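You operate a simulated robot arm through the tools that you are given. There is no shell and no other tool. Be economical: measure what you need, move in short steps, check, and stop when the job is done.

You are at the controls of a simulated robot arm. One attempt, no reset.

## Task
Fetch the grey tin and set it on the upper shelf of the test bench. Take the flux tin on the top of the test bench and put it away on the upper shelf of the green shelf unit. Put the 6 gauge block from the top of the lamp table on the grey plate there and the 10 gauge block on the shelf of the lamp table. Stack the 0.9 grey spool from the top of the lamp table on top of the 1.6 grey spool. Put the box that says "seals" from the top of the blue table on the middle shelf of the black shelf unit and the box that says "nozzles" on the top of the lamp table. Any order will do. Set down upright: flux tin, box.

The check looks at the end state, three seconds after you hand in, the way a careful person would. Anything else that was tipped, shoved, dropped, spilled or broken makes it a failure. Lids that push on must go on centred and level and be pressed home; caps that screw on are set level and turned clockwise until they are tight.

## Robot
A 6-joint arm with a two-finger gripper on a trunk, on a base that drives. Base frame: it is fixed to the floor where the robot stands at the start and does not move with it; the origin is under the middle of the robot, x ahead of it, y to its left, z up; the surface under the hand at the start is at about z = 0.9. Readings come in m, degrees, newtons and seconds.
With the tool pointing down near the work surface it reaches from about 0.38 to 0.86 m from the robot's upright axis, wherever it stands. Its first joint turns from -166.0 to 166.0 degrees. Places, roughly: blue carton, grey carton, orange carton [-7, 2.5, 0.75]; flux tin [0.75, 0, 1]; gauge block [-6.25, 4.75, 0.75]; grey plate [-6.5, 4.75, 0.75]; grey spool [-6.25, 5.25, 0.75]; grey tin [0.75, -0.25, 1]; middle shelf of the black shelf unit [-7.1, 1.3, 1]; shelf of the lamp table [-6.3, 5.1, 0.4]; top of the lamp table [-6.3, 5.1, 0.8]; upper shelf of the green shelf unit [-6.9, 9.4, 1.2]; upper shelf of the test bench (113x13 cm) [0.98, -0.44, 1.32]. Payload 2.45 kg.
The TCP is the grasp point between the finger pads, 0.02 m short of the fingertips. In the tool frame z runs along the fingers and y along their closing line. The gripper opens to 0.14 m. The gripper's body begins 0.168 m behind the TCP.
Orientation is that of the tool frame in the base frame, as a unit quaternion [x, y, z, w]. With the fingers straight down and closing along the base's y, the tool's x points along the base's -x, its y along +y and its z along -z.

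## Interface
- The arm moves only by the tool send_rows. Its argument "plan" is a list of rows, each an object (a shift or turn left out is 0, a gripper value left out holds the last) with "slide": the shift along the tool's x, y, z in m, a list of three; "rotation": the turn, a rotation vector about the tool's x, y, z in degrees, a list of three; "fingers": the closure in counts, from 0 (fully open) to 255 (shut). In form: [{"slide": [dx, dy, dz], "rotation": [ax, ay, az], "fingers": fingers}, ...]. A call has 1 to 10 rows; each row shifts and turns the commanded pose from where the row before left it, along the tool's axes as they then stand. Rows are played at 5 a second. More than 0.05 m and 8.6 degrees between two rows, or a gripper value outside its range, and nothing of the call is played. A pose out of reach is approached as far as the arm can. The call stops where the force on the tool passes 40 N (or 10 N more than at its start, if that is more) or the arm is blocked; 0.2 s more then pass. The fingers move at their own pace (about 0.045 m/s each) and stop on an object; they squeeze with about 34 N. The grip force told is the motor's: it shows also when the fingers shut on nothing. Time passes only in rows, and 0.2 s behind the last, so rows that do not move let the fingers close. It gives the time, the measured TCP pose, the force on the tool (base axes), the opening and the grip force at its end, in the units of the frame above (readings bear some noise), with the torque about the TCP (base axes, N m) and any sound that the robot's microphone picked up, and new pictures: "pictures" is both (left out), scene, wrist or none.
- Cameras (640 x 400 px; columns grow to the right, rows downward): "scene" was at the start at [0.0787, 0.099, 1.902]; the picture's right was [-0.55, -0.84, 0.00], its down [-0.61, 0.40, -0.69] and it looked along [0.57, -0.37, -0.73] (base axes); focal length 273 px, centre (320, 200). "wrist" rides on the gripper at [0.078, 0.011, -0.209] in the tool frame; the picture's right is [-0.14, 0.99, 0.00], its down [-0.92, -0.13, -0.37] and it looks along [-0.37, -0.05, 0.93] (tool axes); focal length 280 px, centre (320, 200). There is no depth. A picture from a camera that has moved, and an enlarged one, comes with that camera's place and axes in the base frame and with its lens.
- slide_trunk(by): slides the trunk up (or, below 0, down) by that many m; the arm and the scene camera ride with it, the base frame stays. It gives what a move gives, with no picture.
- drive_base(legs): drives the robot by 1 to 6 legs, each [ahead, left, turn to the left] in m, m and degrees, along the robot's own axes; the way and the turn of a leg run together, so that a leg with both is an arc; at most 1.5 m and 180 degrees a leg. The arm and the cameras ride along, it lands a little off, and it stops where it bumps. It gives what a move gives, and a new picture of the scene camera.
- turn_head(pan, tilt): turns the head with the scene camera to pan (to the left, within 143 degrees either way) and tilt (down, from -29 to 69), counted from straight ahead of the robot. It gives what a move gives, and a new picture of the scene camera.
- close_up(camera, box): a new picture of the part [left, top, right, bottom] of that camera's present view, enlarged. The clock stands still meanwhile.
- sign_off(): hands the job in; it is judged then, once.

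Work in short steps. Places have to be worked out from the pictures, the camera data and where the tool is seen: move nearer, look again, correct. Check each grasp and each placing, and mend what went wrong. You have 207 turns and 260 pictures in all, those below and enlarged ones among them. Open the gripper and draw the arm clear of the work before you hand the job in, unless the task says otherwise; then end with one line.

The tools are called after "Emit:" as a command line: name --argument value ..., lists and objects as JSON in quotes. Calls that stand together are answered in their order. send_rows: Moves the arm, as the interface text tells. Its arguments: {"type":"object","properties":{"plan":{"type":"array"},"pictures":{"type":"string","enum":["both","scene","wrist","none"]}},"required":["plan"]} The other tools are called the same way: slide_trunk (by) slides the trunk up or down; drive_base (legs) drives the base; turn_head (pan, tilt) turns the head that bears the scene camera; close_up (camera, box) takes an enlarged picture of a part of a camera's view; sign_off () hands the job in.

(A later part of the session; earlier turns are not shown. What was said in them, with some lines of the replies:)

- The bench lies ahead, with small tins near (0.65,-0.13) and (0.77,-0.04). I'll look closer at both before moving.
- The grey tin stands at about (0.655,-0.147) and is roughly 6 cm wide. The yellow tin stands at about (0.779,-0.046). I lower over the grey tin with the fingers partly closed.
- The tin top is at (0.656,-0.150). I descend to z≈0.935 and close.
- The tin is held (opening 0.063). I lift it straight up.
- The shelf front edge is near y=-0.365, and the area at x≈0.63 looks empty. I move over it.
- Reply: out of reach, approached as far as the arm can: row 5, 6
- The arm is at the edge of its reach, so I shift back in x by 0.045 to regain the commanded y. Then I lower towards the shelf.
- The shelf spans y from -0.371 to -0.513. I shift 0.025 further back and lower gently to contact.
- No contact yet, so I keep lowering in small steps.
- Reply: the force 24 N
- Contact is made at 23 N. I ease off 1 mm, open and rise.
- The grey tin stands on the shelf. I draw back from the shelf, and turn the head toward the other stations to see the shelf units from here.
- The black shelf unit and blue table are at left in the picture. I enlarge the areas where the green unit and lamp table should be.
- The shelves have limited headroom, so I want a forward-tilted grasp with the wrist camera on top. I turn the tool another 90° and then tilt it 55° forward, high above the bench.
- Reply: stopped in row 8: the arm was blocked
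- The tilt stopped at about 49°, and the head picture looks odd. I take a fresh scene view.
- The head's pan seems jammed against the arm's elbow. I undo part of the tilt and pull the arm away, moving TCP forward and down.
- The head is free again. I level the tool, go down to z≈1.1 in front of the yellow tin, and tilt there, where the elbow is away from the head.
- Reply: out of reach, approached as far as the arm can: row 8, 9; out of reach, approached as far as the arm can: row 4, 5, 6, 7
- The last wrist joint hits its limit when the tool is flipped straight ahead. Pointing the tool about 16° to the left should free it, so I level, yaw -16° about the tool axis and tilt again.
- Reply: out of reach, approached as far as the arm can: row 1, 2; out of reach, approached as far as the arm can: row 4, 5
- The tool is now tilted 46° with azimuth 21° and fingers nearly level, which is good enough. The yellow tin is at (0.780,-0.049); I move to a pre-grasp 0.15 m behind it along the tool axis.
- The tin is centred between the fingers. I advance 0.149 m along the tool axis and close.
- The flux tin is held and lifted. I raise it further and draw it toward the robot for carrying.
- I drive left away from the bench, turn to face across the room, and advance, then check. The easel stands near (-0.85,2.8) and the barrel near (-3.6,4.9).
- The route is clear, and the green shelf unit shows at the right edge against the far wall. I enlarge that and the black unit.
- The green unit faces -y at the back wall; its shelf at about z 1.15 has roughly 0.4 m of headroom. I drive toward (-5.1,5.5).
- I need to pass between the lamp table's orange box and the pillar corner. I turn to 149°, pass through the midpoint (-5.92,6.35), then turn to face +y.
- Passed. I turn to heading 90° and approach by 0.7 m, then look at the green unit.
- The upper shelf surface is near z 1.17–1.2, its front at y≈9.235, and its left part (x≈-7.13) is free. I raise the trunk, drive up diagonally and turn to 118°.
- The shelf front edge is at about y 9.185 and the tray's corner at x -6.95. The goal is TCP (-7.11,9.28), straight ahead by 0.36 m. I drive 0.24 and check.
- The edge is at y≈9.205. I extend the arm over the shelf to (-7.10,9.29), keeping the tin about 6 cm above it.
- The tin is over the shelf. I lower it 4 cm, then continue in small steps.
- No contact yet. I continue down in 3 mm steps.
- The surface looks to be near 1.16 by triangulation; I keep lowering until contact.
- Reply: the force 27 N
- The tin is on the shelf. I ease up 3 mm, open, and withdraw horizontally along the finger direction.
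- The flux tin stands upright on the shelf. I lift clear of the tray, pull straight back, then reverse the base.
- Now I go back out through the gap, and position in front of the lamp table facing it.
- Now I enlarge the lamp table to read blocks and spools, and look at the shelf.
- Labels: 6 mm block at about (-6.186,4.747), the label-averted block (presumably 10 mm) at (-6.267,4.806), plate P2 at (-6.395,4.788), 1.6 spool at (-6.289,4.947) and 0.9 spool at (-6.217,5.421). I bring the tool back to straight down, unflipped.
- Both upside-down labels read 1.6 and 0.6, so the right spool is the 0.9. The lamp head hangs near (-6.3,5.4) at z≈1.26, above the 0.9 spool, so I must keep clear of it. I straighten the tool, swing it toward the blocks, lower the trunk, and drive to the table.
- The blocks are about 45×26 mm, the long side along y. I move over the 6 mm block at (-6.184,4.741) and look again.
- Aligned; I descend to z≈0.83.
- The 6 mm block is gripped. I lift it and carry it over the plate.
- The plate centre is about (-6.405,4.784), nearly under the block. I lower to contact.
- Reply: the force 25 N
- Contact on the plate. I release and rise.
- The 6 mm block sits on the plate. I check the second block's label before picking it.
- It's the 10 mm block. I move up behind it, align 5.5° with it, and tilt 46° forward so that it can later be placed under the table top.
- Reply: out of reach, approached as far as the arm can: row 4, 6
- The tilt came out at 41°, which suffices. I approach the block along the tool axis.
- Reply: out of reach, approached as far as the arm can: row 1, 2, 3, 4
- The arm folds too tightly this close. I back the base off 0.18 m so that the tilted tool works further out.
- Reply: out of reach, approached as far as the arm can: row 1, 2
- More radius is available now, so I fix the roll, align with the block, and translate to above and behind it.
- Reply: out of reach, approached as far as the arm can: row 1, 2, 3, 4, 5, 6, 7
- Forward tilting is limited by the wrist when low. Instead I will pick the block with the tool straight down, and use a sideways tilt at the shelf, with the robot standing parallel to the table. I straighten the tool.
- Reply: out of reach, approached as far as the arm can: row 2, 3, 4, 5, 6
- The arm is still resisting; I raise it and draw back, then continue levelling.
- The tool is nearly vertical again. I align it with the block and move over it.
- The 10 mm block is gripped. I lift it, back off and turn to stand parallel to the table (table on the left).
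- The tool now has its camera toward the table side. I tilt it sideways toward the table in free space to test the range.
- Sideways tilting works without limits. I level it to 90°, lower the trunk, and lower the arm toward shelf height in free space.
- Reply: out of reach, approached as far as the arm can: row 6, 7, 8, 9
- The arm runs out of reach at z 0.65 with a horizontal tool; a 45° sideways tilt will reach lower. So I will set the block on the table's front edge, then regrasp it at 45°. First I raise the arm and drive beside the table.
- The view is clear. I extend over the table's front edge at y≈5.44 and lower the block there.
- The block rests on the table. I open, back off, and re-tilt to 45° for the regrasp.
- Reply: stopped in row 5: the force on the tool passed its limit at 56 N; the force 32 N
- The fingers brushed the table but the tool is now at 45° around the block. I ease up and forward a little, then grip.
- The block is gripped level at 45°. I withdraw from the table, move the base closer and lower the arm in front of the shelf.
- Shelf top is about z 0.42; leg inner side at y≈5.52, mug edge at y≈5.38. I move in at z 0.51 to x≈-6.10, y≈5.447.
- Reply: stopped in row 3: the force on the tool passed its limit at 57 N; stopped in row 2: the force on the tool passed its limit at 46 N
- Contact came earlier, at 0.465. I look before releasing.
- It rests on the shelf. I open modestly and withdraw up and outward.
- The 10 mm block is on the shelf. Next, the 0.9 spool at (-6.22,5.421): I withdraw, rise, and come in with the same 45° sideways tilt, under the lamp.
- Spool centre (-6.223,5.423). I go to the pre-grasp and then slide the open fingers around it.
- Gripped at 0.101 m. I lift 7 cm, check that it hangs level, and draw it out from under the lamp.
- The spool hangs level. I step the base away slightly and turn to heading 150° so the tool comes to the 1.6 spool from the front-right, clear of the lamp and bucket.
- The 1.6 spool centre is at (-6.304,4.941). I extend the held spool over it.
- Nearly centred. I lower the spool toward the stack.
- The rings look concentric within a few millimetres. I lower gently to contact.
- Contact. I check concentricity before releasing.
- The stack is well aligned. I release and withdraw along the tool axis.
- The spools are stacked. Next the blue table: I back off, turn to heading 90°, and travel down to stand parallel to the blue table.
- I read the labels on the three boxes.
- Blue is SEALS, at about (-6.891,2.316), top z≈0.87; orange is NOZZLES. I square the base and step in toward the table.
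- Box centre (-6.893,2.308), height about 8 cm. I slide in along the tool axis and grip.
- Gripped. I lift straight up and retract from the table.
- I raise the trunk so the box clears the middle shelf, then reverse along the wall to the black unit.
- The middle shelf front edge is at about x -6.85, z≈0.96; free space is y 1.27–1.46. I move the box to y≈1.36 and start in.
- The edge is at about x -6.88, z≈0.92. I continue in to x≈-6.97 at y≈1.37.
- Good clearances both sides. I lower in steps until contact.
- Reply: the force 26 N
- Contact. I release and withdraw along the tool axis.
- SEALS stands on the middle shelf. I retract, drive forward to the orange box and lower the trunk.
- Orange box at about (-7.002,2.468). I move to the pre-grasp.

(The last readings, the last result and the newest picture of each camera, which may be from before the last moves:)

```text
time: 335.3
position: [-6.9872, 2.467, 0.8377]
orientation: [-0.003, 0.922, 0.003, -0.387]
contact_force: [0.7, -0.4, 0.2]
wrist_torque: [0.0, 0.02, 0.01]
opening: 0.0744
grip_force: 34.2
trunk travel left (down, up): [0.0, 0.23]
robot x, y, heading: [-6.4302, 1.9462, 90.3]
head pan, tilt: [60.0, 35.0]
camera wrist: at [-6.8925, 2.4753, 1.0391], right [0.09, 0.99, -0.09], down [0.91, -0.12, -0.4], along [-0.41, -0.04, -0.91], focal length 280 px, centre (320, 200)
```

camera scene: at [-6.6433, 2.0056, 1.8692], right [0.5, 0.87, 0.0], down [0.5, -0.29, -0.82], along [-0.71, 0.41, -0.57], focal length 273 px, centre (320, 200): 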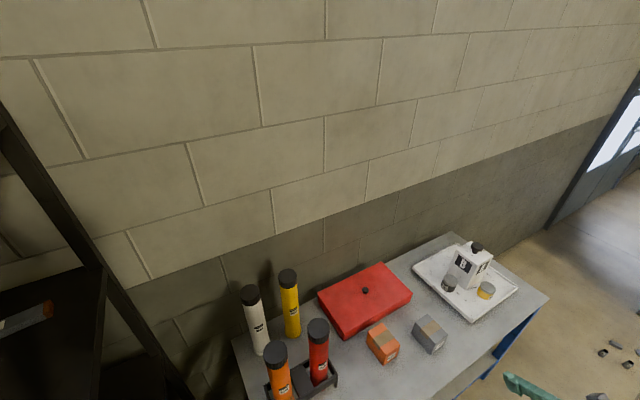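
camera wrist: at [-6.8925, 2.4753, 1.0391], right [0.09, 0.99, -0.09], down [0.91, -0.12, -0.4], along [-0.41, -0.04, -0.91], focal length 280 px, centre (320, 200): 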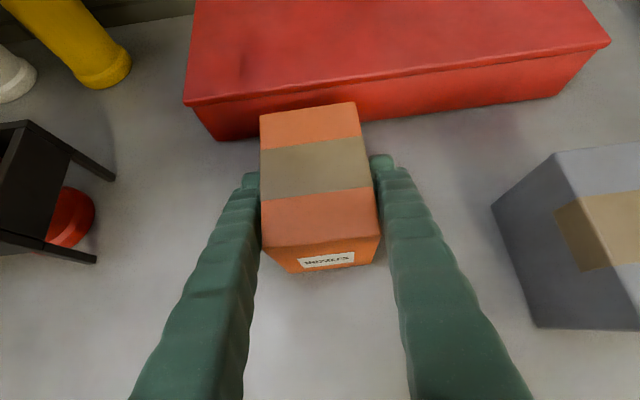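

Gripped. I lift up and outward, away from the red case, and retract.

Emit:
send_rows --plan '[{"slide": [0.012, 0, -0.02]}, {"slide": [0.02, 0, -0.035]}, {"slide": [0.02, 0, -0.04]}, {"slide": [-0.02, 0, -0.04]}, {"slide": [-0.031, 0, -0.035]}, {"slide": [-0.031, 0, -0.035]}, {"slide": [-0.031, 0, -0.035]}, {"slide": [-0.031, 0, -0.035]}, {"slide": [-0.031, 0, -0.035]}, {"slide": [-0.031, 0, -0.035]}]' --pictures "wrist"

```text
time: 337.5
position: [-6.6295, 2.4673, 0.9702]
orientation: [-0.002, 0.922, 0.003, -0.387]
contact_force: [0.6, 0.0, -1.4]
wrist_torque: [-0.02, 0.02, 0.0]
opening: 0.0745
grip_force: 34.1
trunk travel left (down, up): [0.0, 0.23]
robot x, y, heading: [-6.4296, 1.9485, 90.0]
head pan, tilt: [60.0, 35.0]
camera wrist: at [-6.5347, 2.4746, 1.1722], right [0.09, 0.99, -0.09], down [0.91, -0.12, -0.4], along [-0.41, -0.04, -0.91], focal length 280 px, centre (320, 200)
```

wrist: 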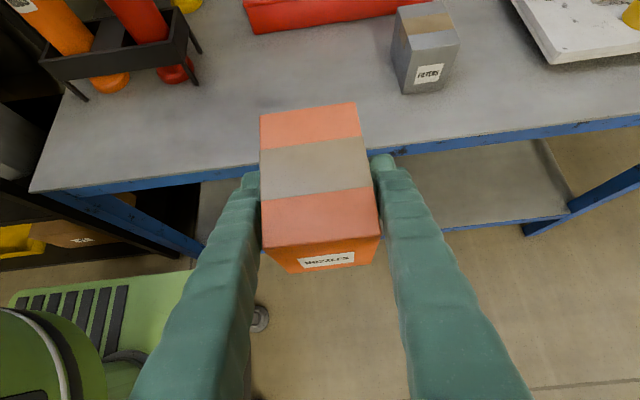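

I drive with the NOZZLES box to the lamp table (stand-off lane at x≈-5.2).

Emit:
drive_base --legs '[[0, -1.25, 0], [1.45, 0, 0], [1.45, 0, 0]]'

```text
time: 362.5
position: [-5.1925, 5.3153, 0.9711]
orientation: [0.018, 0.922, 0.012, -0.387]
contact_force: [-1.1, 0.3, -2.0]
wrist_torque: [0.0, 0.0, -0.02]
opening: 0.0743
grip_force: 34.2
trunk travel left (down, up): [0.0, 0.23]
robot x, y, heading: [-5.0128, 4.7896, 87.7]
head pan, tilt: [60.0, 35.0]
camera scene: at [-5.2259, 4.8548, 1.7692], right [0.54, 0.84, 0.0], down [0.48, -0.31, -0.82], along [-0.69, 0.44, -0.57], focal length 273 px, centre (320, 200)
```

scene: 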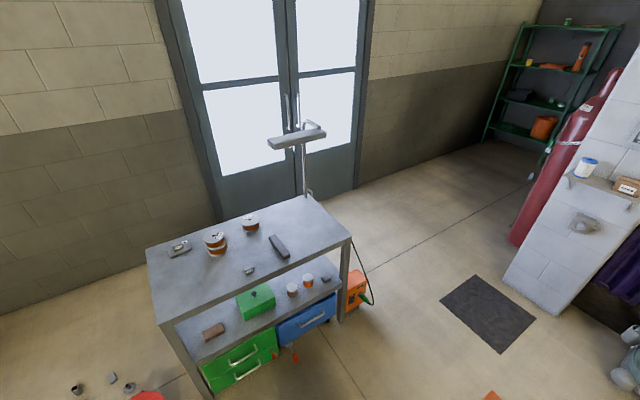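

Emit:
drive_base --legs '[[0, 0, 2.3], [0.06, 0.6, 0]]'

Emit:
close_up --camera "wrist" --box '[0, 0, 640, 400]'

```text
time: 368.5
position: [-5.806, 5.3634, 0.9709]
orientation: [-0.005, 0.922, 0.002, -0.388]
contact_force: [0.0, -0.2, -2.6]
wrist_torque: [0.0, 0.0, 0.02]
opening: 0.0746
grip_force: 34.1
trunk travel left (down, up): [0.0, 0.23]
robot x, y, heading: [-5.5995, 4.8457, 90.5]
head pan, tilt: [60.0, 35.0]
camera scene: at [-5.817, 4.903, 1.7692], right [0.49, 0.87, 0.0], down [0.5, -0.28, -0.82], along [-0.71, 0.4, -0.57], focal length 273 px, centre (320, 200)
```

scene: 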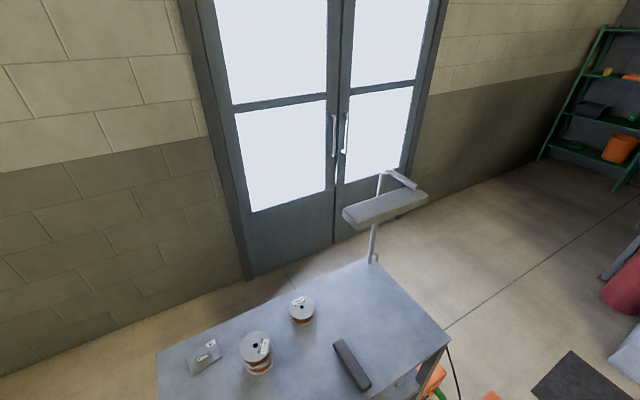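

```text
1.00 times, centred on (320, 200) of wrist (not enlarged: the box is as wide or as high as the picture)
camera zoom: at [-5.7121, 5.3731, 1.1722], right [0.09, 0.99, -0.09], down [0.91, -0.12, -0.4], along [-0.41, -0.05, -0.91], focal length 280 px, centre (320, 200)
```

zoom: 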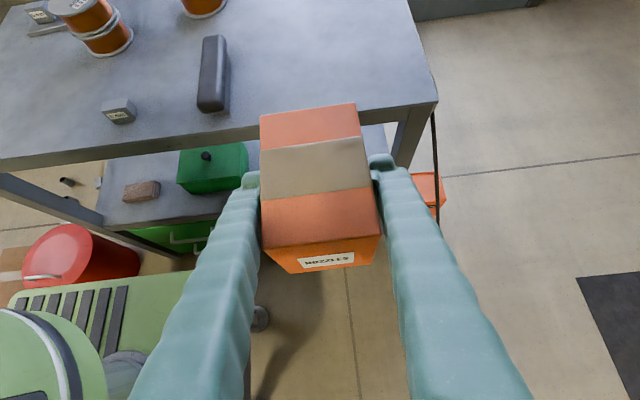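

I extend over the free right part of the table top, to (-6.15,5.38).

Emit:
send_rows --plan '[{"slide": [0.0344, 0.0024, 0.0353]}, {"slide": [0.0344, 0.0024, 0.0353]}, {"slide": [0.0344, 0.0024, 0.0353]}, {"slide": [0.0344, 0.0024, 0.0353]}, {"slide": [0.0344, 0.0024, 0.0353]}, {"slide": [0.0344, 0.0024, 0.0353]}, {"slide": [0.0344, 0.0024, 0.0353]}, {"slide": [-0.025, 0, 0.0245]}, {"slide": [-0.025, 0, 0.0245]}, {}]' --pictures "wrist"

```text
time: 370.7
position: [-6.1516, 5.3779, 0.8956]
orientation: [-0.005, 0.922, 0.003, -0.387]
contact_force: [-0.6, 0.7, -2.7]
wrist_torque: [-0.03, 0.01, -0.02]
opening: 0.0742
grip_force: 34.7
trunk travel left (down, up): [0.0, 0.23]
robot x, y, heading: [-5.6049, 4.8468, 90.3]
head pan, tilt: [60.0, 35.0]
camera wrist: at [-6.0572, 5.387, 1.0965], right [0.09, 0.99, -0.09], down [0.91, -0.12, -0.4], along [-0.41, -0.05, -0.91], focal length 280 px, centre (320, 200)
```

wrist: 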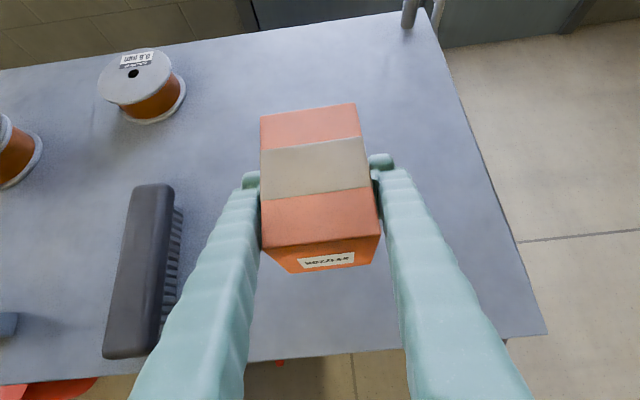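

Clear surroundings. I lower to contact.

Emit:
send_rows --plan '[{"slide": [-0.0143, 0, 0.014]}, {"slide": [-0.0072, 0, 0.007]}, {"slide": [-0.0036, 0, 0.0035]}, {}]' --pictures "none"

```text
time: 371.7
position: [-6.1513, 5.3793, 0.8633]
orientation: [-0.005, 0.922, 0.003, -0.388]
contact_force: [0.6, 0.7, -2.7]
wrist_torque: [0.0, 0.01, -0.04]
opening: 0.0744
grip_force: 33.7
trunk travel left (down, up): [0.0, 0.23]
robot x, y, heading: [-5.6027, 4.8463, 90.3]
head pan, tilt: [60.0, 35.0]
```

Emit:
send_rows --plan '[{"slide": [-0.0036, 0, 0.0035]}, {"slide": [-0.0021, 0, 0.0021]}, {}]' --pictures "none"

```text
time: 372.5
position: [-6.1522, 5.3803, 0.8571]
orientation: [-0.005, 0.922, 0.003, -0.387]
contact_force: [0.0, -1.0, -1.9]
wrist_torque: [0.0, 0.02, 0.01]
opening: 0.0744
grip_force: 33.3
trunk travel left (down, up): [0.0, 0.23]
robot x, y, heading: [-5.6012, 4.8495, 90.3]
head pan, tilt: [60.0, 35.0]
```

Emit:
send_rows --plan '[{"slide": [-0.0021, 0, 0.0021]}, {"slide": [-0.0021, 0, 0.0021]}, {}]' --pictures "none"

```text
time: 373.3
position: [-6.1512, 5.3801, 0.8506]
orientation: [-0.004, 0.922, 0.003, -0.387]
contact_force: [0.3, 0.2, -1.5]
wrist_torque: [0.02, 0.0, 0.02]
opening: 0.0745
grip_force: 33.5
trunk travel left (down, up): [0.0, 0.23]
robot x, y, heading: [-5.6016, 4.8502, 90.4]
head pan, tilt: [60.0, 35.0]
```

Emit:
send_rows --plan '[{"slide": [-0.0021, 0, 0.0021]}, {"slide": [-0.0021, 0, 0.0021]}, {}]' --pictures "none"

```text
time: 374.1
position: [-6.1513, 5.3797, 0.8439]
orientation: [-0.005, 0.922, 0.003, -0.387]
contact_force: [0.5, -0.1, -2.5]
wrist_torque: [0.02, 0.02, -0.01]
opening: 0.0746
grip_force: 33.8
trunk travel left (down, up): [0.0, 0.23]
robot x, y, heading: [-5.6048, 4.8497, 90.3]
head pan, tilt: [60.0, 35.0]
```

Emit:
send_rows --plan '[{"slide": [-0.0021, 0, 0.0021]}, {"slide": [-0.0021, 0, 0.0021]}, {}]' --pictures "wrist"

```text
time: 374.9
position: [-6.1512, 5.3799, 0.8388]
orientation: [-0.005, 0.922, 0.002, -0.387]
contact_force: [-0.2, -0.7, -1.7]
wrist_torque: [0.03, -0.02, 0.0]
opening: 0.0744
grip_force: 34.0
trunk travel left (down, up): [0.0, 0.23]
robot x, y, heading: [-5.5998, 4.85, 90.4]
head pan, tilt: [60.0, 35.0]
camera wrist: at [-6.0571, 5.3881, 1.0407], right [0.09, 0.99, -0.09], down [0.91, -0.12, -0.4], along [-0.41, -0.05, -0.91], focal length 280 px, centre (320, 200)
```

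wrist: 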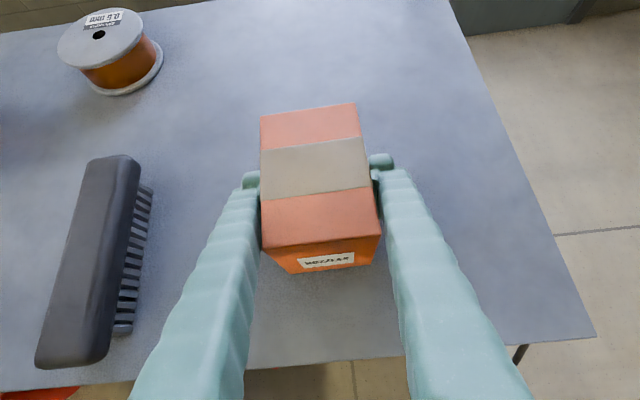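

Emit:
send_rows --plan '[{"slide": [-0.0021, 0, 0.0021]}, {"slide": [-0.0014, 0, 0.0014]}, {}]' --pictures "none"

```text
time: 375.7
position: [-6.1512, 5.3807, 0.8382]
orientation: [-0.005, 0.921, 0.005, -0.39]
contact_force: [0.4, 0.2, 25.9]
wrist_torque: [-0.48, -0.62, -0.17]
opening: 0.0743
grip_force: 33.5
trunk travel left (down, up): [0.0, 0.23]
robot x, y, heading: [-5.6047, 4.845, 90.4]
head pan, tilt: [60.0, 35.0]
```

Contact at 0.838. I release and withdraw.

Emit:
send_rows --plan '[{"slide": [0.001, 0, -0.001]}, {"fingers": 95}, {"fingers": 70}, {}, {"slide": [0, 0, -0.03]}, {"slide": [0, 0, -0.045]}, {"slide": [0, 0, -0.045]}, {"slide": [-0.02, 0, -0.045]}, {"slide": [-0.034, 0, -0.035]}]' --pictures "wrist"

```text
time: 377.7
position: [-5.9701, 5.3819, 0.9402]
orientation: [-0.005, 0.922, 0.003, -0.388]
contact_force: [-0.3, 0.2, 0.3]
wrist_torque: [-0.01, 0.01, -0.01]
opening: 0.1013
grip_force: 0.1
trunk travel left (down, up): [0.0, 0.23]
robot x, y, heading: [-5.5974, 4.8476, 90.5]
head pan, tilt: [60.0, 35.0]
camera wrist: at [-5.8754, 5.3897, 1.1407], right [0.09, 0.99, -0.09], down [0.91, -0.12, -0.4], along [-0.41, -0.05, -0.91], focal length 280 px, centre (320, 200)
```

wrist: 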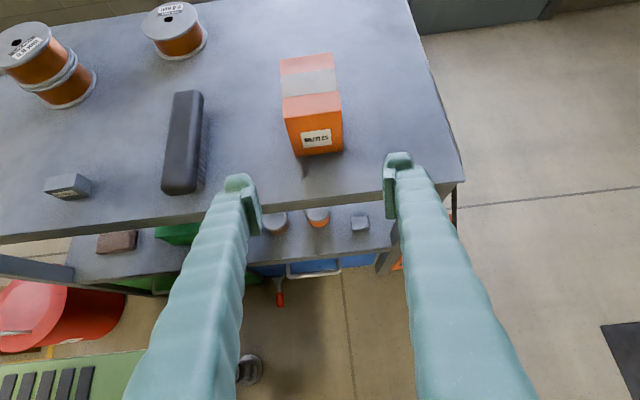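

Everything is placed. I drive the base back clear of the table and take a last look.

Emit:
drive_base --legs '[[0, -0.6, 0]]'

Emit:
close_up --camera "scene" --box '[100, 150, 420, 350]'

```text
time: 383.5
position: [-5.3756, 5.3848, 0.9394]
orientation: [-0.009, 0.922, 0.001, -0.388]
contact_force: [0.0, -0.3, -0.3]
wrist_torque: [-0.01, -0.01, -0.03]
opening: 0.1012
grip_force: 0.0
trunk travel left (down, up): [0.0, 0.23]
robot x, y, heading: [-5.0022, 4.8529, 90.8]
head pan, tilt: [60.0, 35.0]
camera scene: at [-5.2179, 4.908, 1.7693], right [0.49, 0.87, 0.0], down [0.5, -0.28, -0.82], along [-0.72, 0.4, -0.57], focal length 273 px, centre (320, 200)
```

scene: 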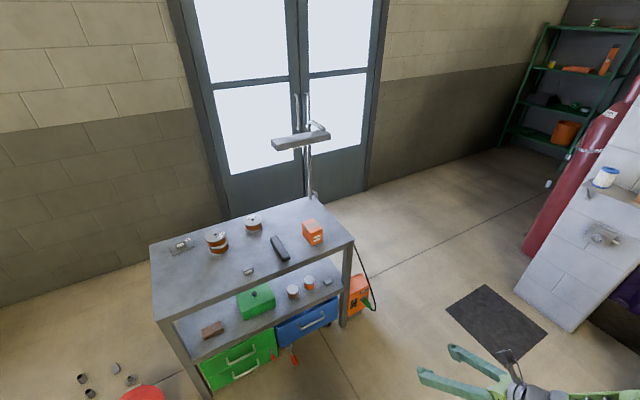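

```text
2.00 times, centred on (260, 250) of scene
camera zoom: at [-5.2179, 4.908, 1.7693], right [0.49, 0.87, 0.0], down [0.5, -0.28, -0.82], along [-0.72, 0.4, -0.57], focal length 545 px, centre (440, 100)
```

zoom: 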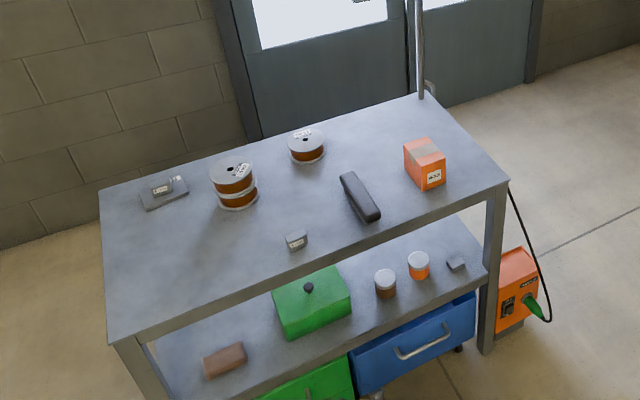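

All the placements look right, the gripper is open and the arm is clear, so I hand the job in.

Emit:
sign_off

```text
The job is handed in.
```

I handed the job in with all seven items placed: the grey tin, flux tin, both gauge blocks, the 0.9 spool and both boxes are where you asked, with the flux tin and both boxes set down upright.
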